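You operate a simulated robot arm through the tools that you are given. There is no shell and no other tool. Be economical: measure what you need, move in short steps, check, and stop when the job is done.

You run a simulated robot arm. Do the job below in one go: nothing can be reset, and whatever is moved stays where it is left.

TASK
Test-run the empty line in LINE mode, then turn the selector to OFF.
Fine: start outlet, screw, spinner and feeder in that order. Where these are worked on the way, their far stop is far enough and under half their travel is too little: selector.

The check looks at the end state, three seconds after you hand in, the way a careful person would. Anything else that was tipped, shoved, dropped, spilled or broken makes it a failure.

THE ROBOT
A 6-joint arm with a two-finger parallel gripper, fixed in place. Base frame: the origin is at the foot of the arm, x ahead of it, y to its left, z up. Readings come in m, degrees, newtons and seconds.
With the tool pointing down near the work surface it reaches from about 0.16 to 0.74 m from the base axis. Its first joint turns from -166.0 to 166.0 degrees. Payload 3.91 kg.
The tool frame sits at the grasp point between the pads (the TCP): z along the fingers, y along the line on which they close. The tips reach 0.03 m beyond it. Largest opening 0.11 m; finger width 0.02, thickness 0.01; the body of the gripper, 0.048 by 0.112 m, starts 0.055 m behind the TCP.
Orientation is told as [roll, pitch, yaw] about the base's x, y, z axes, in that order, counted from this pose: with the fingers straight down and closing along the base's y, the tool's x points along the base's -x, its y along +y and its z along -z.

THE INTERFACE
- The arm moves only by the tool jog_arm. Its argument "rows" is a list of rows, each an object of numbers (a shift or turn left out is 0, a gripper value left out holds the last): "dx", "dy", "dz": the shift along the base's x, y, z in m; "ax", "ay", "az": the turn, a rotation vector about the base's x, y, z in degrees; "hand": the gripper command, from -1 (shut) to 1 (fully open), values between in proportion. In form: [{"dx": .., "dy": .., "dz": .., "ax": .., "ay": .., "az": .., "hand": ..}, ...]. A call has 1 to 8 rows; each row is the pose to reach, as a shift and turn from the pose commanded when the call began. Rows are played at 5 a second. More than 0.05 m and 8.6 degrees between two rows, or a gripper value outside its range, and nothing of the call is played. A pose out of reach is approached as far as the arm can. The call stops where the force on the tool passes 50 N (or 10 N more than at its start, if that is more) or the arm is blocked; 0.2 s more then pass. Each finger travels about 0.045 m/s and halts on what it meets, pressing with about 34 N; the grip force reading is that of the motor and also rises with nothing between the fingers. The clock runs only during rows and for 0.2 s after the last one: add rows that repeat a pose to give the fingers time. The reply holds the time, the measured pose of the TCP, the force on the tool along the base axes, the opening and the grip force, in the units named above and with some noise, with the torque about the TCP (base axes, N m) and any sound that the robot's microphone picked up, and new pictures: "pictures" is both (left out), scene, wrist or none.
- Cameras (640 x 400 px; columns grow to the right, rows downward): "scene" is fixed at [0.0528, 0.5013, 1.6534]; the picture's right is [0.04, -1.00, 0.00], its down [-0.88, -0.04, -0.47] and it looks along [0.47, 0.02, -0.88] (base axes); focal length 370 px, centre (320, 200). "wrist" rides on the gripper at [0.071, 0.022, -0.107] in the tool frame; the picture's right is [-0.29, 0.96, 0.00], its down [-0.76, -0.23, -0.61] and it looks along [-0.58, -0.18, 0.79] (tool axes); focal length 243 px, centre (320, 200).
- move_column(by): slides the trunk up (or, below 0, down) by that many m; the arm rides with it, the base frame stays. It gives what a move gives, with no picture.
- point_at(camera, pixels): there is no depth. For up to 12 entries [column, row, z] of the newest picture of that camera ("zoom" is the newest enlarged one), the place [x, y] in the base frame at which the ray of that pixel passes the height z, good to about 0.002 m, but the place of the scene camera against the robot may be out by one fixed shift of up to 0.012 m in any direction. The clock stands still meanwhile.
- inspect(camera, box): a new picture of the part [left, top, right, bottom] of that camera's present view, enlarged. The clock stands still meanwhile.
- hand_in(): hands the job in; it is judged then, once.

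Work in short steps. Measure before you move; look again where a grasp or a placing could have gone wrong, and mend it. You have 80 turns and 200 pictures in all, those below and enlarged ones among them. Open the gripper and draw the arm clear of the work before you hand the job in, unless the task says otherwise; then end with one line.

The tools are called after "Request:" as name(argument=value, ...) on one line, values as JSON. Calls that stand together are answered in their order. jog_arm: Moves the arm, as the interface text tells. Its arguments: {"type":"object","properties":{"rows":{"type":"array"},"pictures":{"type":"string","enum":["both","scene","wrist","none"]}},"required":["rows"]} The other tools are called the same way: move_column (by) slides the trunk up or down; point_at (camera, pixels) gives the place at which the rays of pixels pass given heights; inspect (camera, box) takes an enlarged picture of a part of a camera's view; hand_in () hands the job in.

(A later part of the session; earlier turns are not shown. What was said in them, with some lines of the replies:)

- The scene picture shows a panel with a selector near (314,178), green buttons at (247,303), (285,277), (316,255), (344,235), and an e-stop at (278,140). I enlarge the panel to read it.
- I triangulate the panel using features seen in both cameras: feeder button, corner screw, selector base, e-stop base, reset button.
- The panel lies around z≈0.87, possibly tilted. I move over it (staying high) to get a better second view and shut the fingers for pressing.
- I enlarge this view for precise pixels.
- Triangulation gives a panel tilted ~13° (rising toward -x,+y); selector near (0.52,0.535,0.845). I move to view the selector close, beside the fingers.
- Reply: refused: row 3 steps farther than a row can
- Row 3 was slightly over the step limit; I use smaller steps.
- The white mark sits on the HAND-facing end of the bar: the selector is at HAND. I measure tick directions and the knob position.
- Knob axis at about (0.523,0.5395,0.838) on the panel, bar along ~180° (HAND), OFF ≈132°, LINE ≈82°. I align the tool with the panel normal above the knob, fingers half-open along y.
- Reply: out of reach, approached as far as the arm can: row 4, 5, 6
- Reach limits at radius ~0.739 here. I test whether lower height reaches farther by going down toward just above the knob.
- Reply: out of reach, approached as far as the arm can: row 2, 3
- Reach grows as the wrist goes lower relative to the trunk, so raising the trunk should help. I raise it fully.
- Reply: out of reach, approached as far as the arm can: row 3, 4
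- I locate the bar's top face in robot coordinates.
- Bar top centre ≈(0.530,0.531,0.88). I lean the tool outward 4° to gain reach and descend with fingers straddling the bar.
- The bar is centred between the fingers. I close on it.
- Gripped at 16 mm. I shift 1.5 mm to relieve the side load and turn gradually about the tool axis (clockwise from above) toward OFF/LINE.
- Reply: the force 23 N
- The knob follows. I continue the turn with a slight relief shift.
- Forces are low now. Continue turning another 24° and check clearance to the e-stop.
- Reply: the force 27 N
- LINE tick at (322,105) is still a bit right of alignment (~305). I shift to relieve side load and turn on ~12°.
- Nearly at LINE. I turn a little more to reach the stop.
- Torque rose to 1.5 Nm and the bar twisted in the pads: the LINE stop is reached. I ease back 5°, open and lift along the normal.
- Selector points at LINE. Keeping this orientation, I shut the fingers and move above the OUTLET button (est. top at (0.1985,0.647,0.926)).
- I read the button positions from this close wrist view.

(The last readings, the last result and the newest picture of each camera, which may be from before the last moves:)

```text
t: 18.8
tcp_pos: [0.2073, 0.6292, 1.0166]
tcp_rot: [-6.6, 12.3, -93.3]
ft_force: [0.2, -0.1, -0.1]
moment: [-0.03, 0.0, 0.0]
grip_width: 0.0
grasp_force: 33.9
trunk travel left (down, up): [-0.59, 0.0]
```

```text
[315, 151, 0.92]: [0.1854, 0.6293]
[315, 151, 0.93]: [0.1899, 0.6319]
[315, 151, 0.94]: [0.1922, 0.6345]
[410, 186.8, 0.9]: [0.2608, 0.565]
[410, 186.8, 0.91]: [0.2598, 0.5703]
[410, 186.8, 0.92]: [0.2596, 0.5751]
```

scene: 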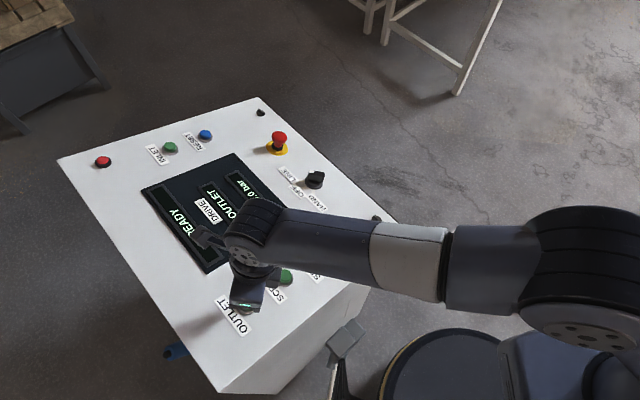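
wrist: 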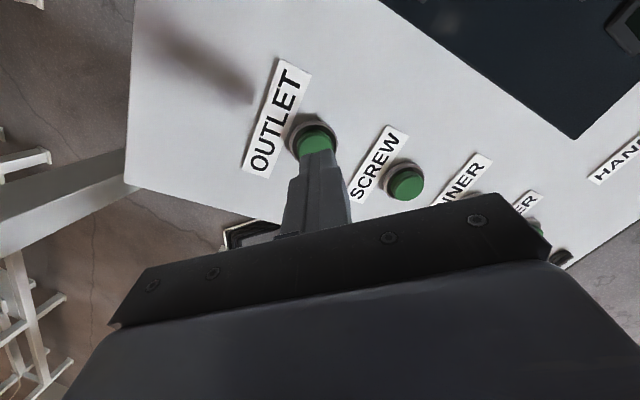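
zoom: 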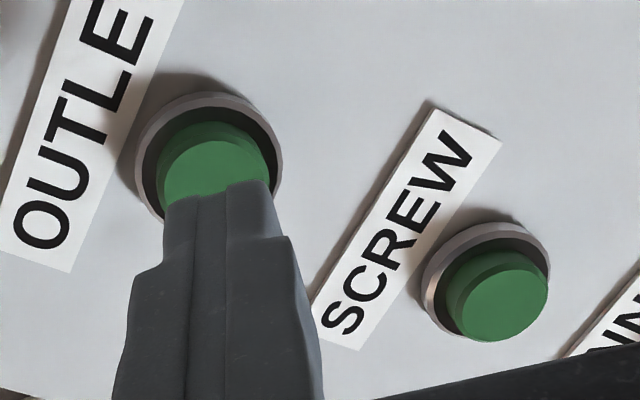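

The three views now agree on a tilt of ~19–20° (outlet top ≈(0.196,0.641,0.955)). I align the tool to it and approach along the normal.

Request:
jog_arm(rows=[{"dx": 0.002, "dy": -0.002, "ax": 1.64, "ay": 6.93, "az": 1.36}, {"dx": 0.002, "dy": -0.002, "ax": 1.64, "ay": 6.93, "az": 1.36}])

Request:
inspect(camera="wrist", box=[260, 90, 440, 220])

```text
t: 19.4
tcp_pos: [0.2094, 0.6278, 1.0174]
tcp_rot: [-13.9, 13.5, -93.5]
ft_force: [0.4, 0.0, 0.0]
moment: [-0.02, -0.03, -0.01]
grip_width: 0.0001
grasp_force: 34.1
trunk travel left (down, up): [-0.59, 0.0]
```

scene: 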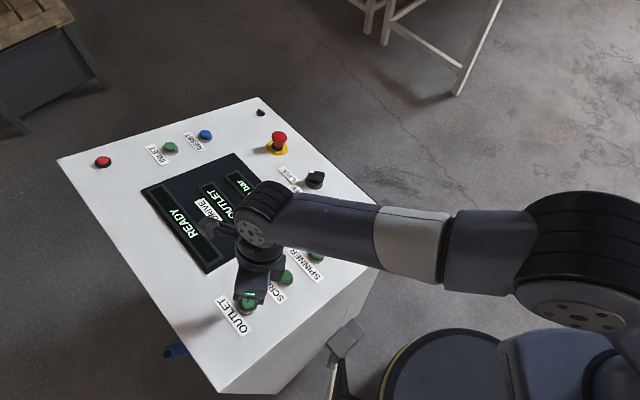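
wrist: 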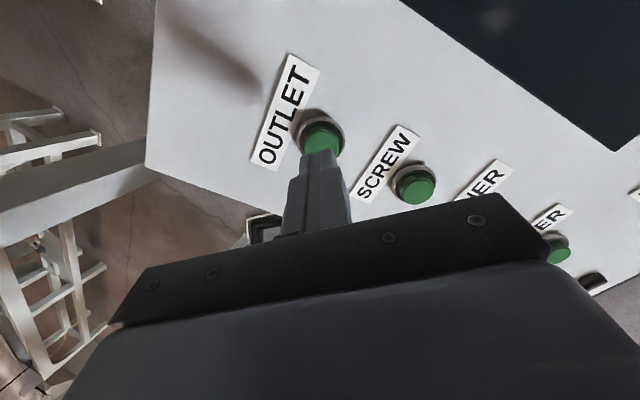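

```text
3.08 times, centred on (350, 155) of wrist
```

zoom: 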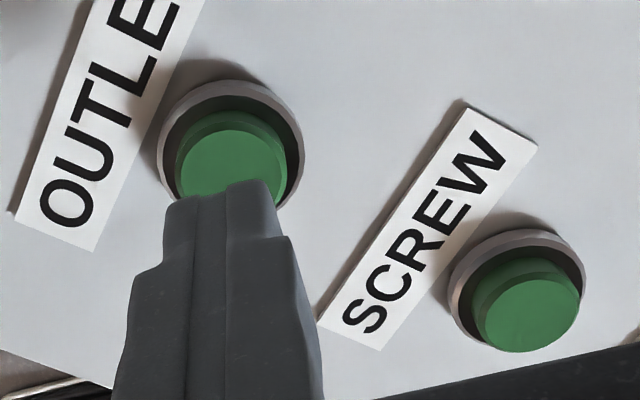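

I descend 20 mm along the normal and recheck alignment.

Request:
jog_arm(rows=[{"dx": -0.0022, "dy": 0.0024, "dz": -0.0095}, {"dx": -0.0045, "dy": 0.0048, "dz": -0.019}], pictures="scene")

Request:
inspect(camera="wrist", box=[260, 90, 440, 220])

Request:
inspect(camera="scene", box=[200, 250, 300, 350])

```text
t: 20.0
tcp_pos: [0.2063, 0.6323, 1.0002]
tcp_rot: [-13.8, 13.5, -93.5]
ft_force: [0.7, 0.8, -0.5]
moment: [0.0, -0.02, 0.03]
grip_width: 0.0
grasp_force: 34.5
trunk travel left (down, up): [-0.59, 0.0]
```

scene: 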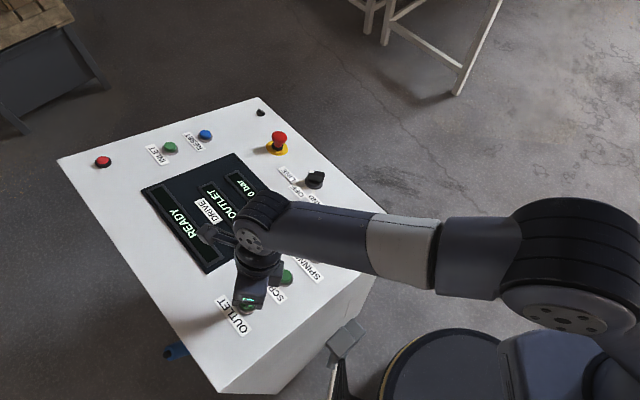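

```text
3.08 times, centred on (350, 155) of wrist
```

zoom: 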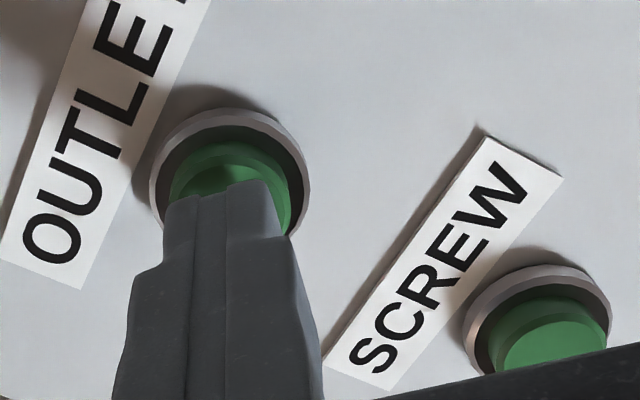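

```text
4.00 times, centred on (250, 300) of scene
```

zoom: 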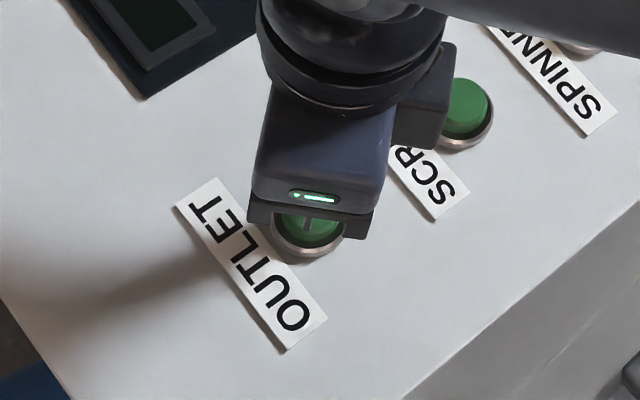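

Roughly centred; button centre may be ~3 mm toward −y. I continue down with a small correction, watching the force.

Request:
jog_arm(rows=[{"dx": 0.0, "dy": -0.001, "dz": -0.0047}, {"dx": -0.001, "dy": 0.0, "dz": -0.0095}, {"dx": -0.002, "dy": 0.001, "dz": -0.014}], pictures="none")

Request:
inspect(camera="wrist", box=[260, 90, 440, 220])

```text
t: 20.8
tcp_pos: [0.204, 0.6345, 0.9863]
tcp_rot: [-13.8, 13.6, -93.5]
ft_force: [1.0, -1.4, 4.5]
moment: [-0.03, 0.02, -0.03]
grip_width: 0.0001
grasp_force: 34.0
trunk travel left (down, up): [-0.59, 0.0]
heard: click
```

```text
3.08 times, centred on (350, 155) of wrist
```

zoom: 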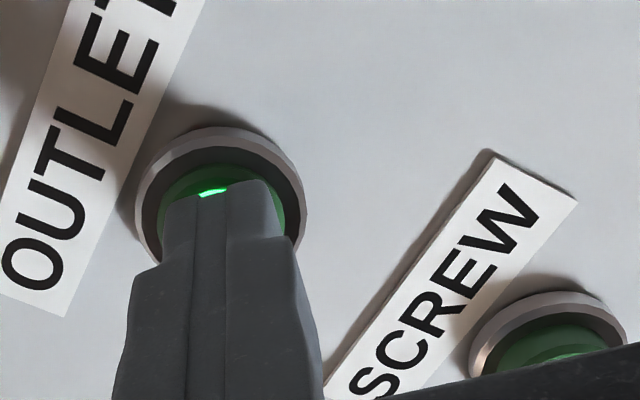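

A click was heard and the button glows. I retract and look at the display.

Request:
jog_arm(rows=[{"dx": 0.005, "dy": -0.005, "dz": 0.02}, {"dx": 0.01, "dy": -0.01, "dz": 0.042}, {"dx": 0.01, "dy": -0.01, "dz": 0.042}])

Request:
inspect(camera="scene", box=[130, 130, 370, 330])

```text
t: 21.6
tcp_pos: [0.2152, 0.6224, 1.0302]
tcp_rot: [-13.9, 13.4, -93.4]
ft_force: [0.0, 0.7, -0.2]
moment: [-0.01, 0.02, 0.04]
grip_width: 0.0
grasp_force: 33.2
trunk travel left (down, up): [-0.59, 0.0]
```

scene: 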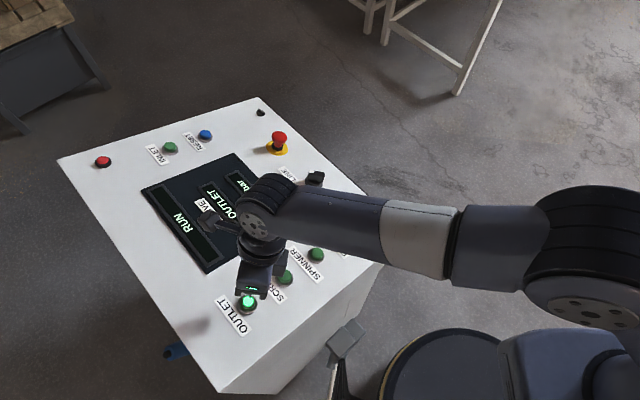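
wrist: 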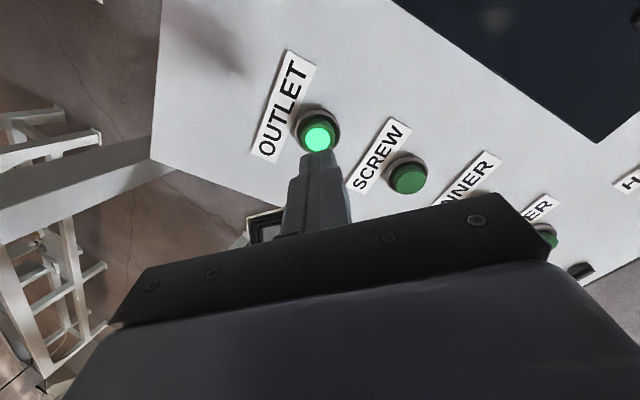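

```text
2.00 times, centred on (250, 230) of scene
```

zoom: 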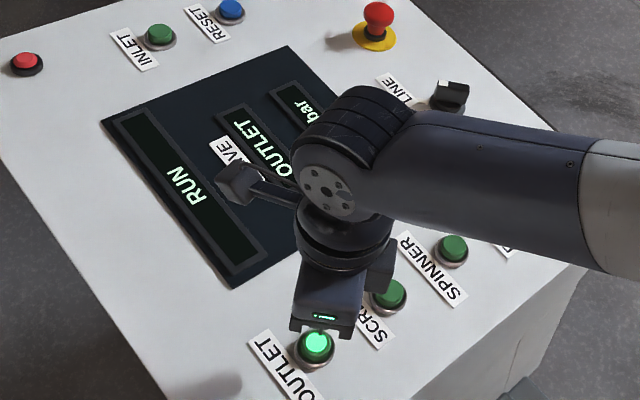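

RUN shows and OUTLET is lit. I move to above SCREW, offset (0.061,−0.063,−0.031).

Request:
jog_arm(rows=[{"dx": 0.02, "dy": -0.021, "dz": 0.0}, {"dx": 0.041, "dy": -0.042, "dz": -0.012}, {"dx": 0.061, "dy": -0.063, "dz": -0.031}, {"dx": 0.061, "dy": -0.063, "dz": -0.031}], pictures="none")

Request:
inspect(camera="wrist", box=[240, 80, 440, 220])

```text
t: 22.6
tcp_pos: [0.2772, 0.5622, 0.9994]
tcp_rot: [-13.8, 13.5, -93.5]
ft_force: [-0.1, 0.0, 1.2]
moment: [-0.03, -0.01, -0.02]
grip_width: 0.0
grasp_force: 34.2
trunk travel left (down, up): [-0.59, 0.0]
```

```text
2.86 times, centred on (340, 150) of wrist
```

zoom: 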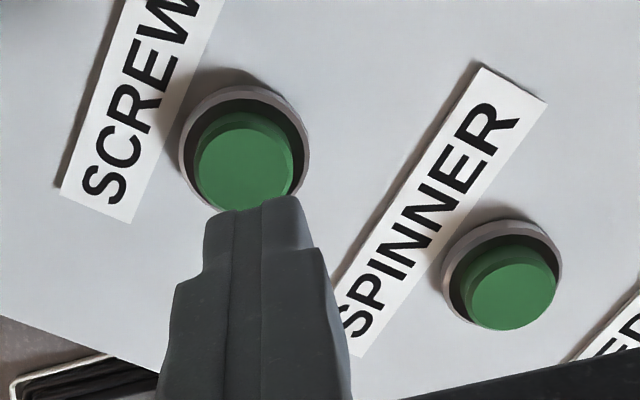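

SCREW is ~3 mm left of the finger axis; I correct and press along the normal.

Request:
jog_arm(rows=[{"dx": -0.007, "dy": 0.005, "dz": -0.015}, {"dx": -0.0105, "dy": 0.009, "dz": -0.03}, {"dx": -0.0125, "dy": 0.011, "dz": -0.037}, {"dx": -0.0138, "dy": 0.0125, "dz": -0.0415}, {"dx": -0.0144, "dy": 0.0132, "dz": -0.044}], pictures="none")

Request:
inspect(camera="wrist", box=[240, 80, 440, 220])

```text
t: 23.8
tcp_pos: [0.2638, 0.5719, 0.956]
tcp_rot: [-13.8, 13.6, -93.6]
ft_force: [7.5, -10.9, 20.7]
moment: [-0.4, -0.08, 0.06]
grip_width: 0.0
grasp_force: 34.0
trunk travel left (down, up): [-0.59, 0.0]
heard: click
```

```text
2.86 times, centred on (340, 150) of wrist
```

zoom: 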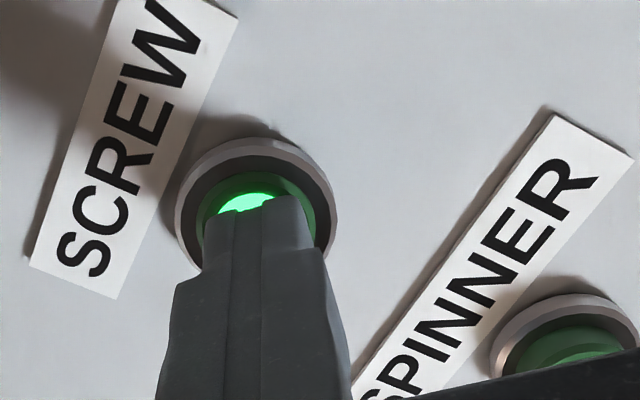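

SCREW clicked and lit. I retract along the normal and shift over SPINNER.

Request:
jog_arm(rows=[{"dx": 0.005, "dy": -0.005, "dz": 0.02}, {"dx": 0.0112, "dy": -0.012, "dz": 0.046}, {"dx": 0.03, "dy": -0.033, "dz": 0.046}, {"dx": 0.05, "dy": -0.053, "dz": 0.03}, {"dx": 0.07, "dy": -0.073, "dz": 0.016}, {"dx": 0.07, "dy": -0.073, "dz": 0.016}], pictures="scene")

Request:
inspect(camera="wrist", box=[240, 80, 440, 220])

```text
t: 25.2
tcp_pos: [0.3325, 0.5014, 0.9704]
tcp_rot: [-13.9, 13.5, -93.5]
ft_force: [0.4, -0.6, -0.3]
moment: [0.0, -0.01, 0.01]
grip_width: 0.0
grasp_force: 33.9
trunk travel left (down, up): [-0.59, 0.0]
```

scene: 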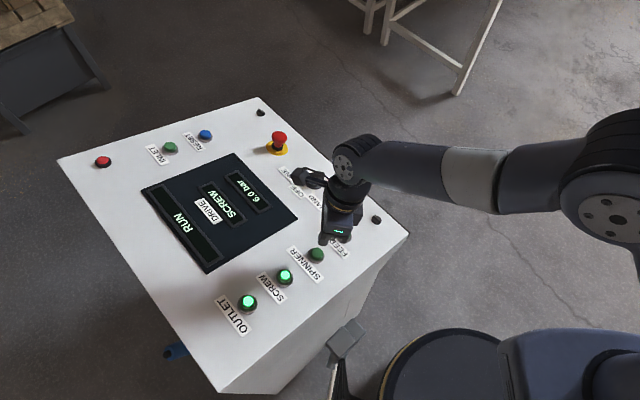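

```text
2.86 times, centred on (340, 150) of wrist
```

zoom: 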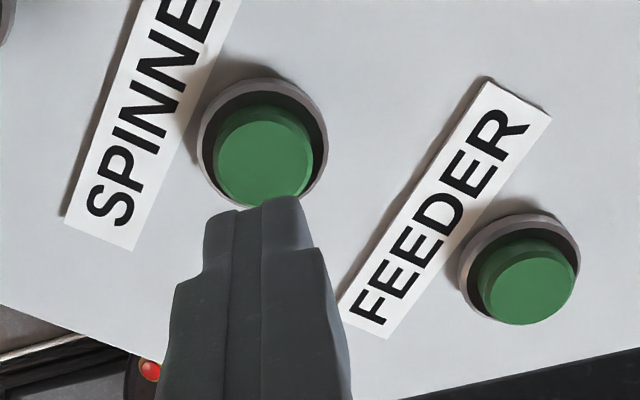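

SPINNER is centred ahead of the fingers. Press along the normal.

Request:
jog_arm(rows=[{"dx": -0.004, "dy": 0.005, "dz": -0.015}, {"dx": -0.0075, "dy": 0.0095, "dz": -0.03}, {"dx": -0.0095, "dy": 0.0115, "dz": -0.037}, {"dx": -0.0105, "dy": 0.0125, "dz": -0.041}, {"dx": -0.0109, "dy": 0.0128, "dz": -0.0425}], pictures="none")

Request:
inspect(camera="wrist", box=[240, 80, 440, 220])

```text
t: 26.4
tcp_pos: [0.3207, 0.5128, 0.9295]
tcp_rot: [-13.8, 13.6, -93.5]
ft_force: [3.9, -3.9, 12.6]
moment: [-0.1, -0.02, -0.02]
grip_width: 0.0001
grasp_force: 33.9
trunk travel left (down, up): [-0.59, 0.0]
heard: click
```

```text
2.86 times, centred on (340, 150) of wrist
```

zoom: 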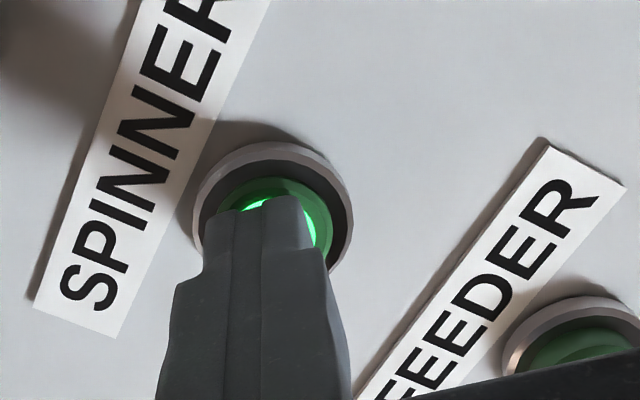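

SPINNER clicked and lit. Same move on to FEEDER.

Request:
jog_arm(rows=[{"dx": 0.005, "dy": -0.005, "dz": 0.02}, {"dx": 0.0112, "dy": -0.012, "dz": 0.046}, {"dx": 0.03, "dy": -0.033, "dz": 0.046}, {"dx": 0.05, "dy": -0.053, "dz": 0.03}, {"dx": 0.069, "dy": -0.073, "dz": 0.0155}, {"dx": 0.069, "dy": -0.073, "dz": 0.0155}], pictures="scene")

Request:
inspect(camera="wrist", box=[240, 80, 440, 220])

```text
t: 27.8
tcp_pos: [0.3903, 0.4401, 0.9448]
tcp_rot: [-13.9, 13.5, -93.4]
ft_force: [0.9, 0.0, 0.7]
moment: [-0.03, -0.01, 0.0]
grip_width: 0.0
grasp_force: 34.1
trunk travel left (down, up): [-0.59, 0.0]
```

scene: 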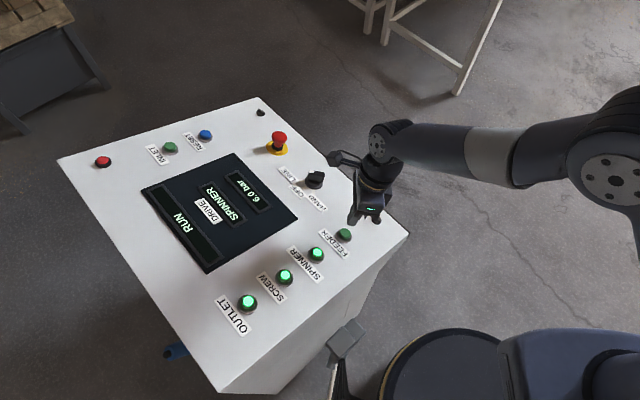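

```text
2.86 times, centred on (340, 150) of wrist
```

zoom: 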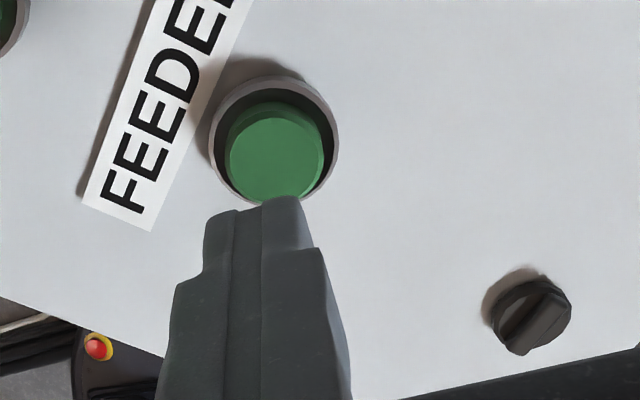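

FEEDER centre at zoom (275,158) is ~3 mm right; I correct slightly and press.

Request:
jog_arm(rows=[{"dx": -0.002, "dy": 0.005, "dz": -0.015}, {"dx": -0.0055, "dy": 0.0095, "dz": -0.03}, {"dx": -0.0075, "dy": 0.0115, "dz": -0.037}, {"dx": -0.0085, "dy": 0.0125, "dz": -0.041}, {"dx": -0.0089, "dy": 0.0128, "dz": -0.0425}], pictures="none")

Request:
inspect(camera="wrist", box=[240, 80, 440, 220])

```text
t: 29.0
tcp_pos: [0.3825, 0.4534, 0.9006]
tcp_rot: [-13.8, 13.6, -93.5]
ft_force: [0.8, -2.4, 4.4]
moment: [-0.09, -0.01, 0.02]
grip_width: 0.0
grasp_force: 34.9
trunk travel left (down, up): [-0.59, 0.0]
heard: click
```

```text
2.86 times, centred on (340, 150) of wrist
```

zoom: 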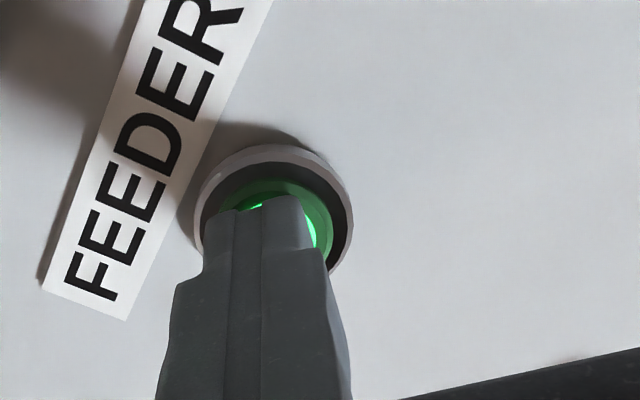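

FEEDER clicked and lit. I retract, open the fingers, and return above the selector with the earlier grip orientation.

Request:
jog_arm(rows=[{"dx": 0.008, "dy": -0.008, "dz": 0.035}, {"dx": 0.015, "dy": -0.01, "dz": 0.08}, {"dx": 0.05, "dy": 0.005, "dz": 0.095, "hand": 0.1}, {"dx": 0.09, "dy": 0.03, "dz": 0.095}, {"dx": 0.1285, "dy": 0.055, "dz": 0.0915, "ax": -0.8, "ay": -3.5, "az": -0.7}, {"dx": 0.1285, "dy": 0.055, "dz": 0.0915, "ax": -1.64, "ay": -6.93, "az": -1.36}, {"dx": 0.1285, "dy": 0.055, "dz": 0.0915, "ax": -1.64, "ay": -6.93, "az": -1.36}])

Request:
inspect(camera="scene", box=[130, 120, 370, 350])

```text
t: 30.6
tcp_pos: [0.5092, 0.5046, 0.9929]
tcp_rot: [-6.6, 12.3, -93.3]
ft_force: [0.4, 1.2, 1.3]
moment: [-0.03, -0.04, 0.0]
grip_width: 0.0604
grasp_force: 0.0
trunk travel left (down, up): [-0.59, 0.0]
```

scene: 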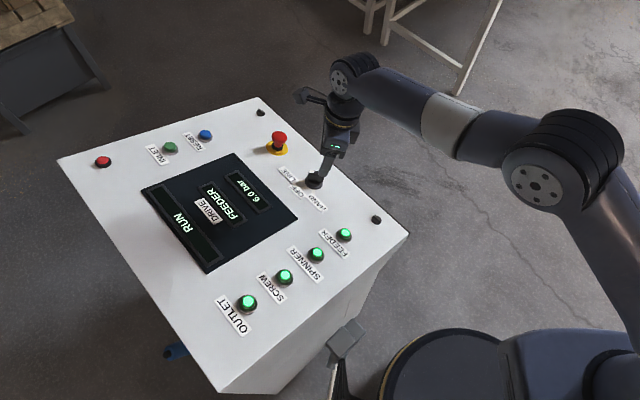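
wrist: 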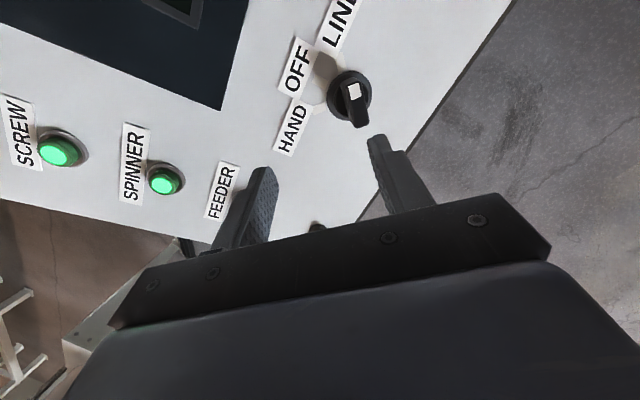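

```text
1.74 times, centred on (250, 235) of scene
```

zoom: 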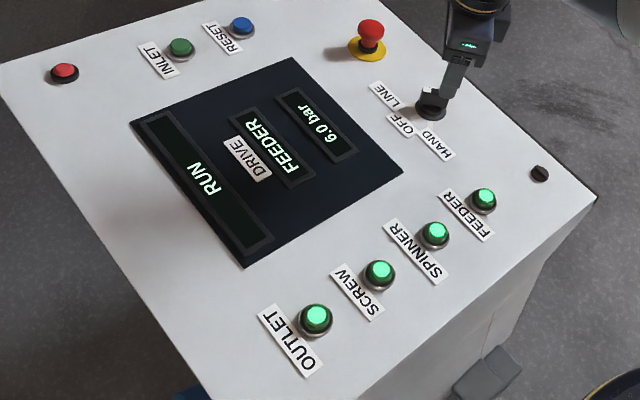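

All four lit, RUN. I descend back over the selector by reversing the lift-off path.

Request:
jog_arm(rows=[{"dx": 0.014, "dy": 0.008, "dz": -0.02}, {"dx": 0.024, "dy": 0.015, "dz": -0.041}, {"dx": 0.026, "dy": 0.019, "dz": -0.06}, {"dx": 0.026, "dy": 0.019, "dz": -0.06}])

Request:
inspect(camera="wrist", box=[220, 60, 480, 220])

```text
t: 31.6
tcp_pos: [0.5345, 0.527, 0.9314]
tcp_rot: [-6.7, 12.3, -93.2]
ft_force: [0.3, -0.2, 1.5]
moment: [0.01, -0.02, 0.02]
grip_width: 0.0606
grasp_force: 0.1
trunk travel left (down, up): [-0.59, 0.0]
```

scene: 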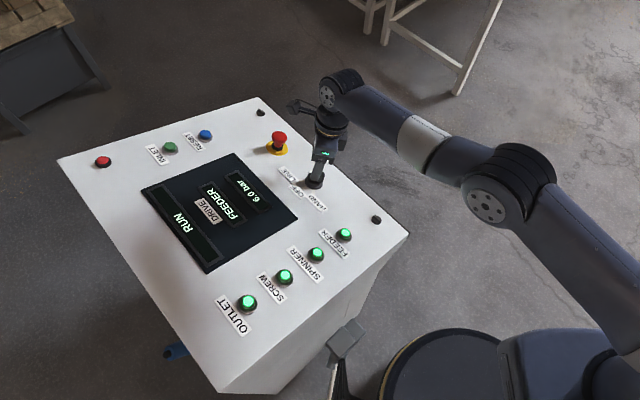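
wrist: 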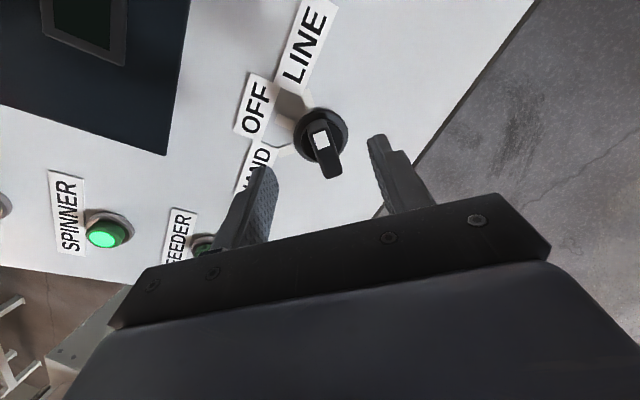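

```text
2.46 times, centred on (350, 140) of wrist
```

zoom: 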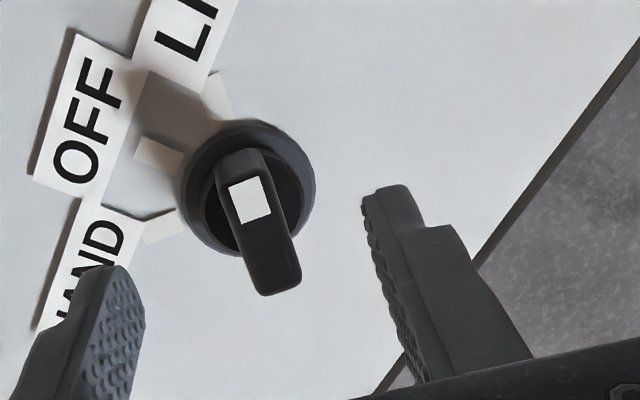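

The bar is between the fingers. I descend to the earlier grip position and close.

Request:
jog_arm(rows=[{"dx": 0.0, "dy": 0.001, "dz": -0.02}, {"dx": -0.0015, "dy": 0.0027, "dz": -0.04}, {"dx": -0.0015, "dy": 0.0027, "dz": -0.04, "hand": -0.4}, {"dx": -0.0015, "dy": 0.0027, "dz": -0.04, "hand": -1}, {"dx": -0.0015, "dy": 0.0027, "dz": -0.04}, {"dx": -0.0015, "dy": 0.0027, "dz": -0.04}, {"dx": -0.0015, "dy": 0.0027, "dz": -0.04}])

```text
t: 33.2
tcp_pos: [0.5321, 0.5298, 0.8922]
tcp_rot: [-6.8, 12.3, -93.3]
ft_force: [2.7, 0.6, 0.0]
moment: [0.06, 0.4, 0.79]
grip_width: 0.0178
grasp_force: 45.0
trunk travel left (down, up): [-0.59, 0.0]
```

scene: 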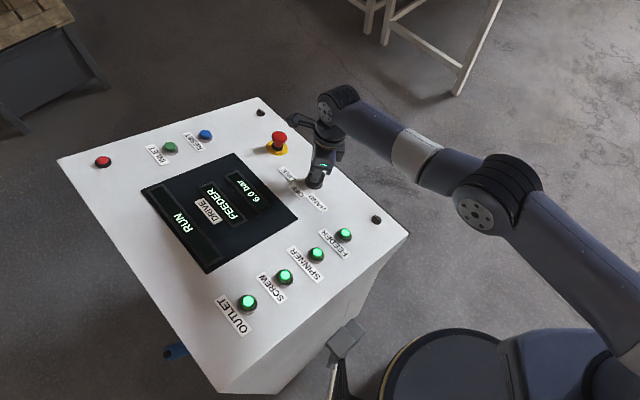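
wrist: 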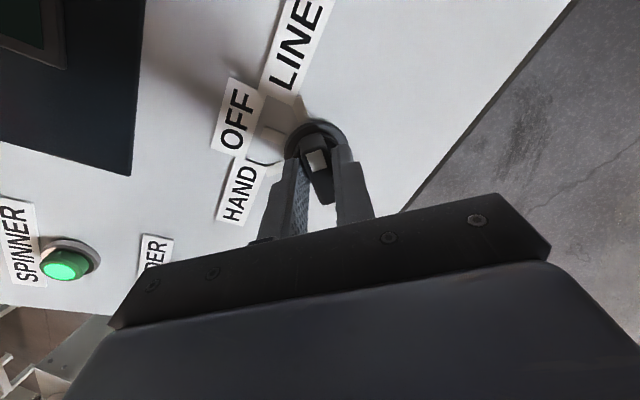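

Gripped. I turn back ~45° counter-clockwise to OFF.

Request:
jog_arm(rows=[{"ax": 0.82, "ay": -1.71, "az": 7.77}, {"dx": -0.0005, "ax": 1.64, "ay": -3.42, "az": 15.54}, {"dx": -0.001, "dy": -0.0005, "ax": 2.46, "ay": -5.13, "az": 23.3}, {"dx": -0.0015, "dy": -0.001, "ax": 3.28, "ay": -6.84, "az": 31.1}, {"dx": -0.002, "dy": -0.001, "ax": 4.1, "ay": -8.55, "az": 38.85}, {"dx": -0.002, "dy": -0.001, "ax": 4.6, "ay": -9.6, "az": 43.6}, {"dx": -0.002, "dy": -0.001, "ax": 4.6, "ay": -9.6, "az": 43.6}])

Request:
inspect(camera="wrist", box=[240, 40, 400, 240])

```text
t: 34.8
tcp_pos: [0.5304, 0.5283, 0.8926]
tcp_rot: [4.0, 13.2, -47.0]
ft_force: [-7.3, -0.9, 11.0]
moment: [0.29, 1.47, 0.29]
grip_width: 0.0171
grasp_force: 44.8
trunk travel left (down, up): [-0.59, 0.0]
```

scene: 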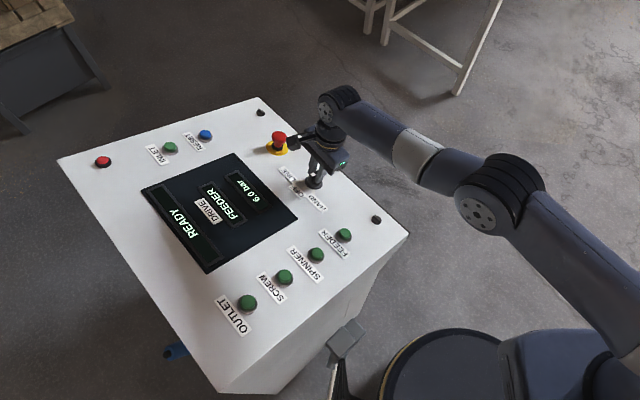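
wrist: 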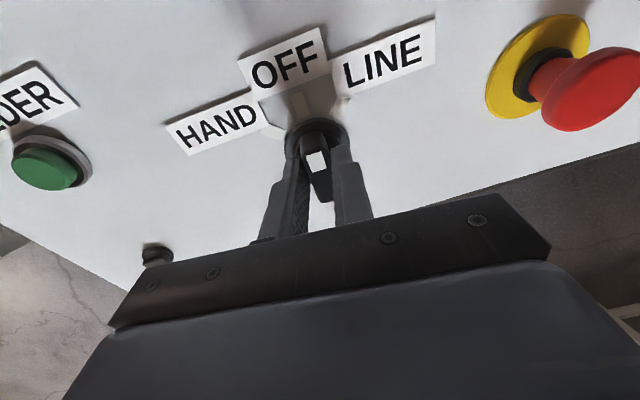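

```text
2.00 times, centred on (320, 140) of wrist
```

zoom: 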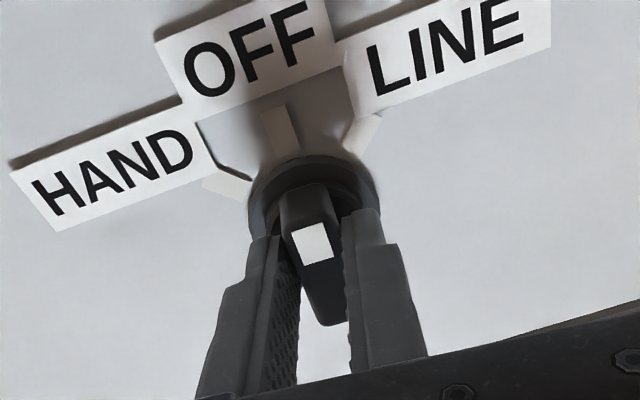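

The selector points at the OFF tick, the lamps are out, and the display reads READY. I open and lift clear.

Request:
jog_arm(rows=[{"hand": -0.5}, {"hand": 0.1}, {"hand": 0.1}, {"hand": 0.1}, {"dx": 0.003, "dy": -0.006, "dz": 0.025}, {"dx": 0.0, "dy": -0.012, "dz": 0.06}, {"dx": -0.02, "dy": -0.025, "dz": 0.1}, {"dx": -0.04, "dy": -0.05, "dz": 0.13}])

Request:
inspect(camera="wrist", box=[240, 0, 500, 160])

Request:
inspect(camera="scene", box=[130, 120, 370, 350])

```text
t: 36.6
tcp_pos: [0.4918, 0.4734, 1.0222]
tcp_rot: [4.1, 13.3, -47.2]
ft_force: [-0.4, -0.1, -0.4]
moment: [-0.02, -0.01, 0.02]
grip_width: 0.0602
grasp_force: 0.0
trunk travel left (down, up): [-0.59, 0.0]
```

scene: 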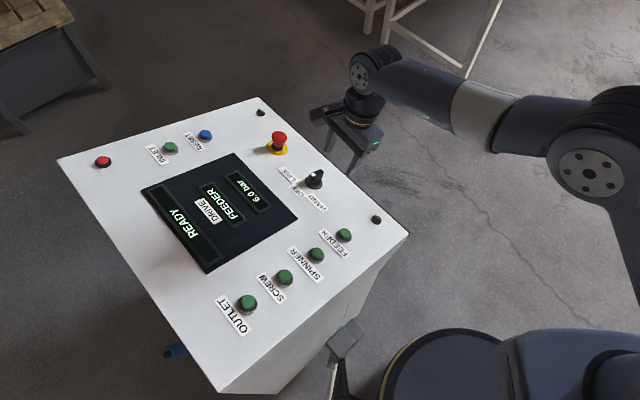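
wrist: 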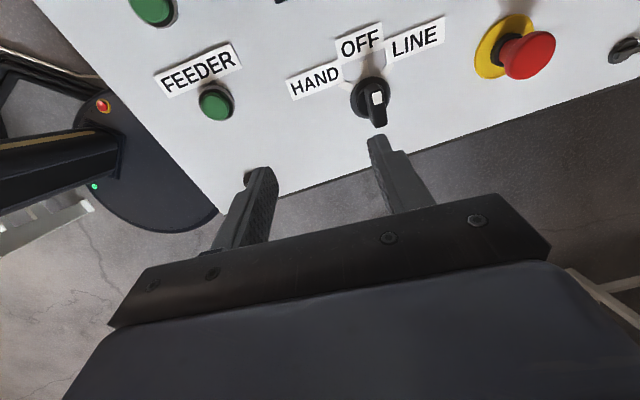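

```text
2.46 times, centred on (370, 80) of wrist
```

zoom: 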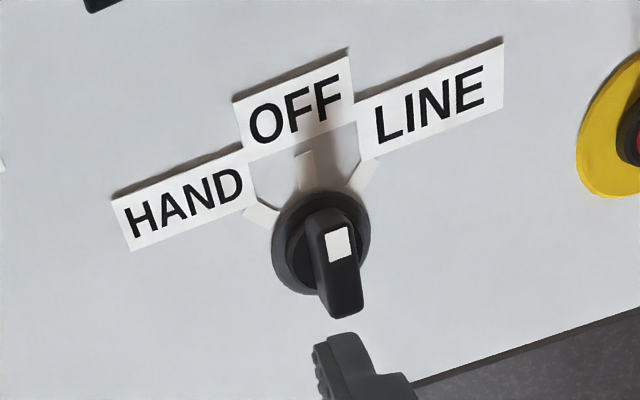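

```text
1.74 times, centred on (250, 235) of scene
```

zoom: 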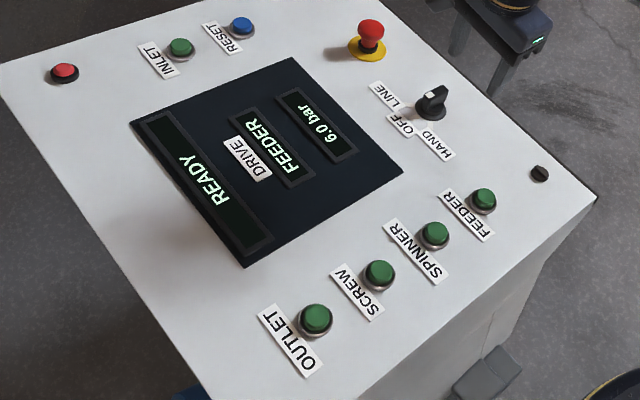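

The selector sits at OFF, the lamps are off, READY is shown and nothing else has changed. I draw the arm back a little further with the hand fully open, then hand in.

Request:
jog_arm(rows=[{"dx": -0.02, "dy": -0.035, "dz": 0.02, "hand": 1}, {"dx": -0.04, "dy": -0.07, "dz": 0.04}, {"dx": -0.06, "dy": -0.105, "dz": 0.06}, {"dx": -0.08, "dy": -0.14, "dz": 0.08}, {"dx": -0.08, "dy": -0.14, "dz": 0.08}], pictures="none")

Request:
hand_in()

```text
t: 37.8
tcp_pos: [0.4097, 0.3368, 1.1039]
tcp_rot: [3.9, 13.4, -47.1]
ft_force: [0.6, 0.0, -0.8]
moment: [0.02, 0.02, -0.02]
grip_width: 0.1099
grasp_force: 0.0
trunk travel left (down, up): [-0.59, 0.0]
```

```text
The job is handed in.
```

I ran the line in LINE mode, starting outlet, screw, spinner and feeder in that order. I then turned the selector to OFF, where the lamps went out and the display read READY, and handed in with the gripper open and the arm clear.
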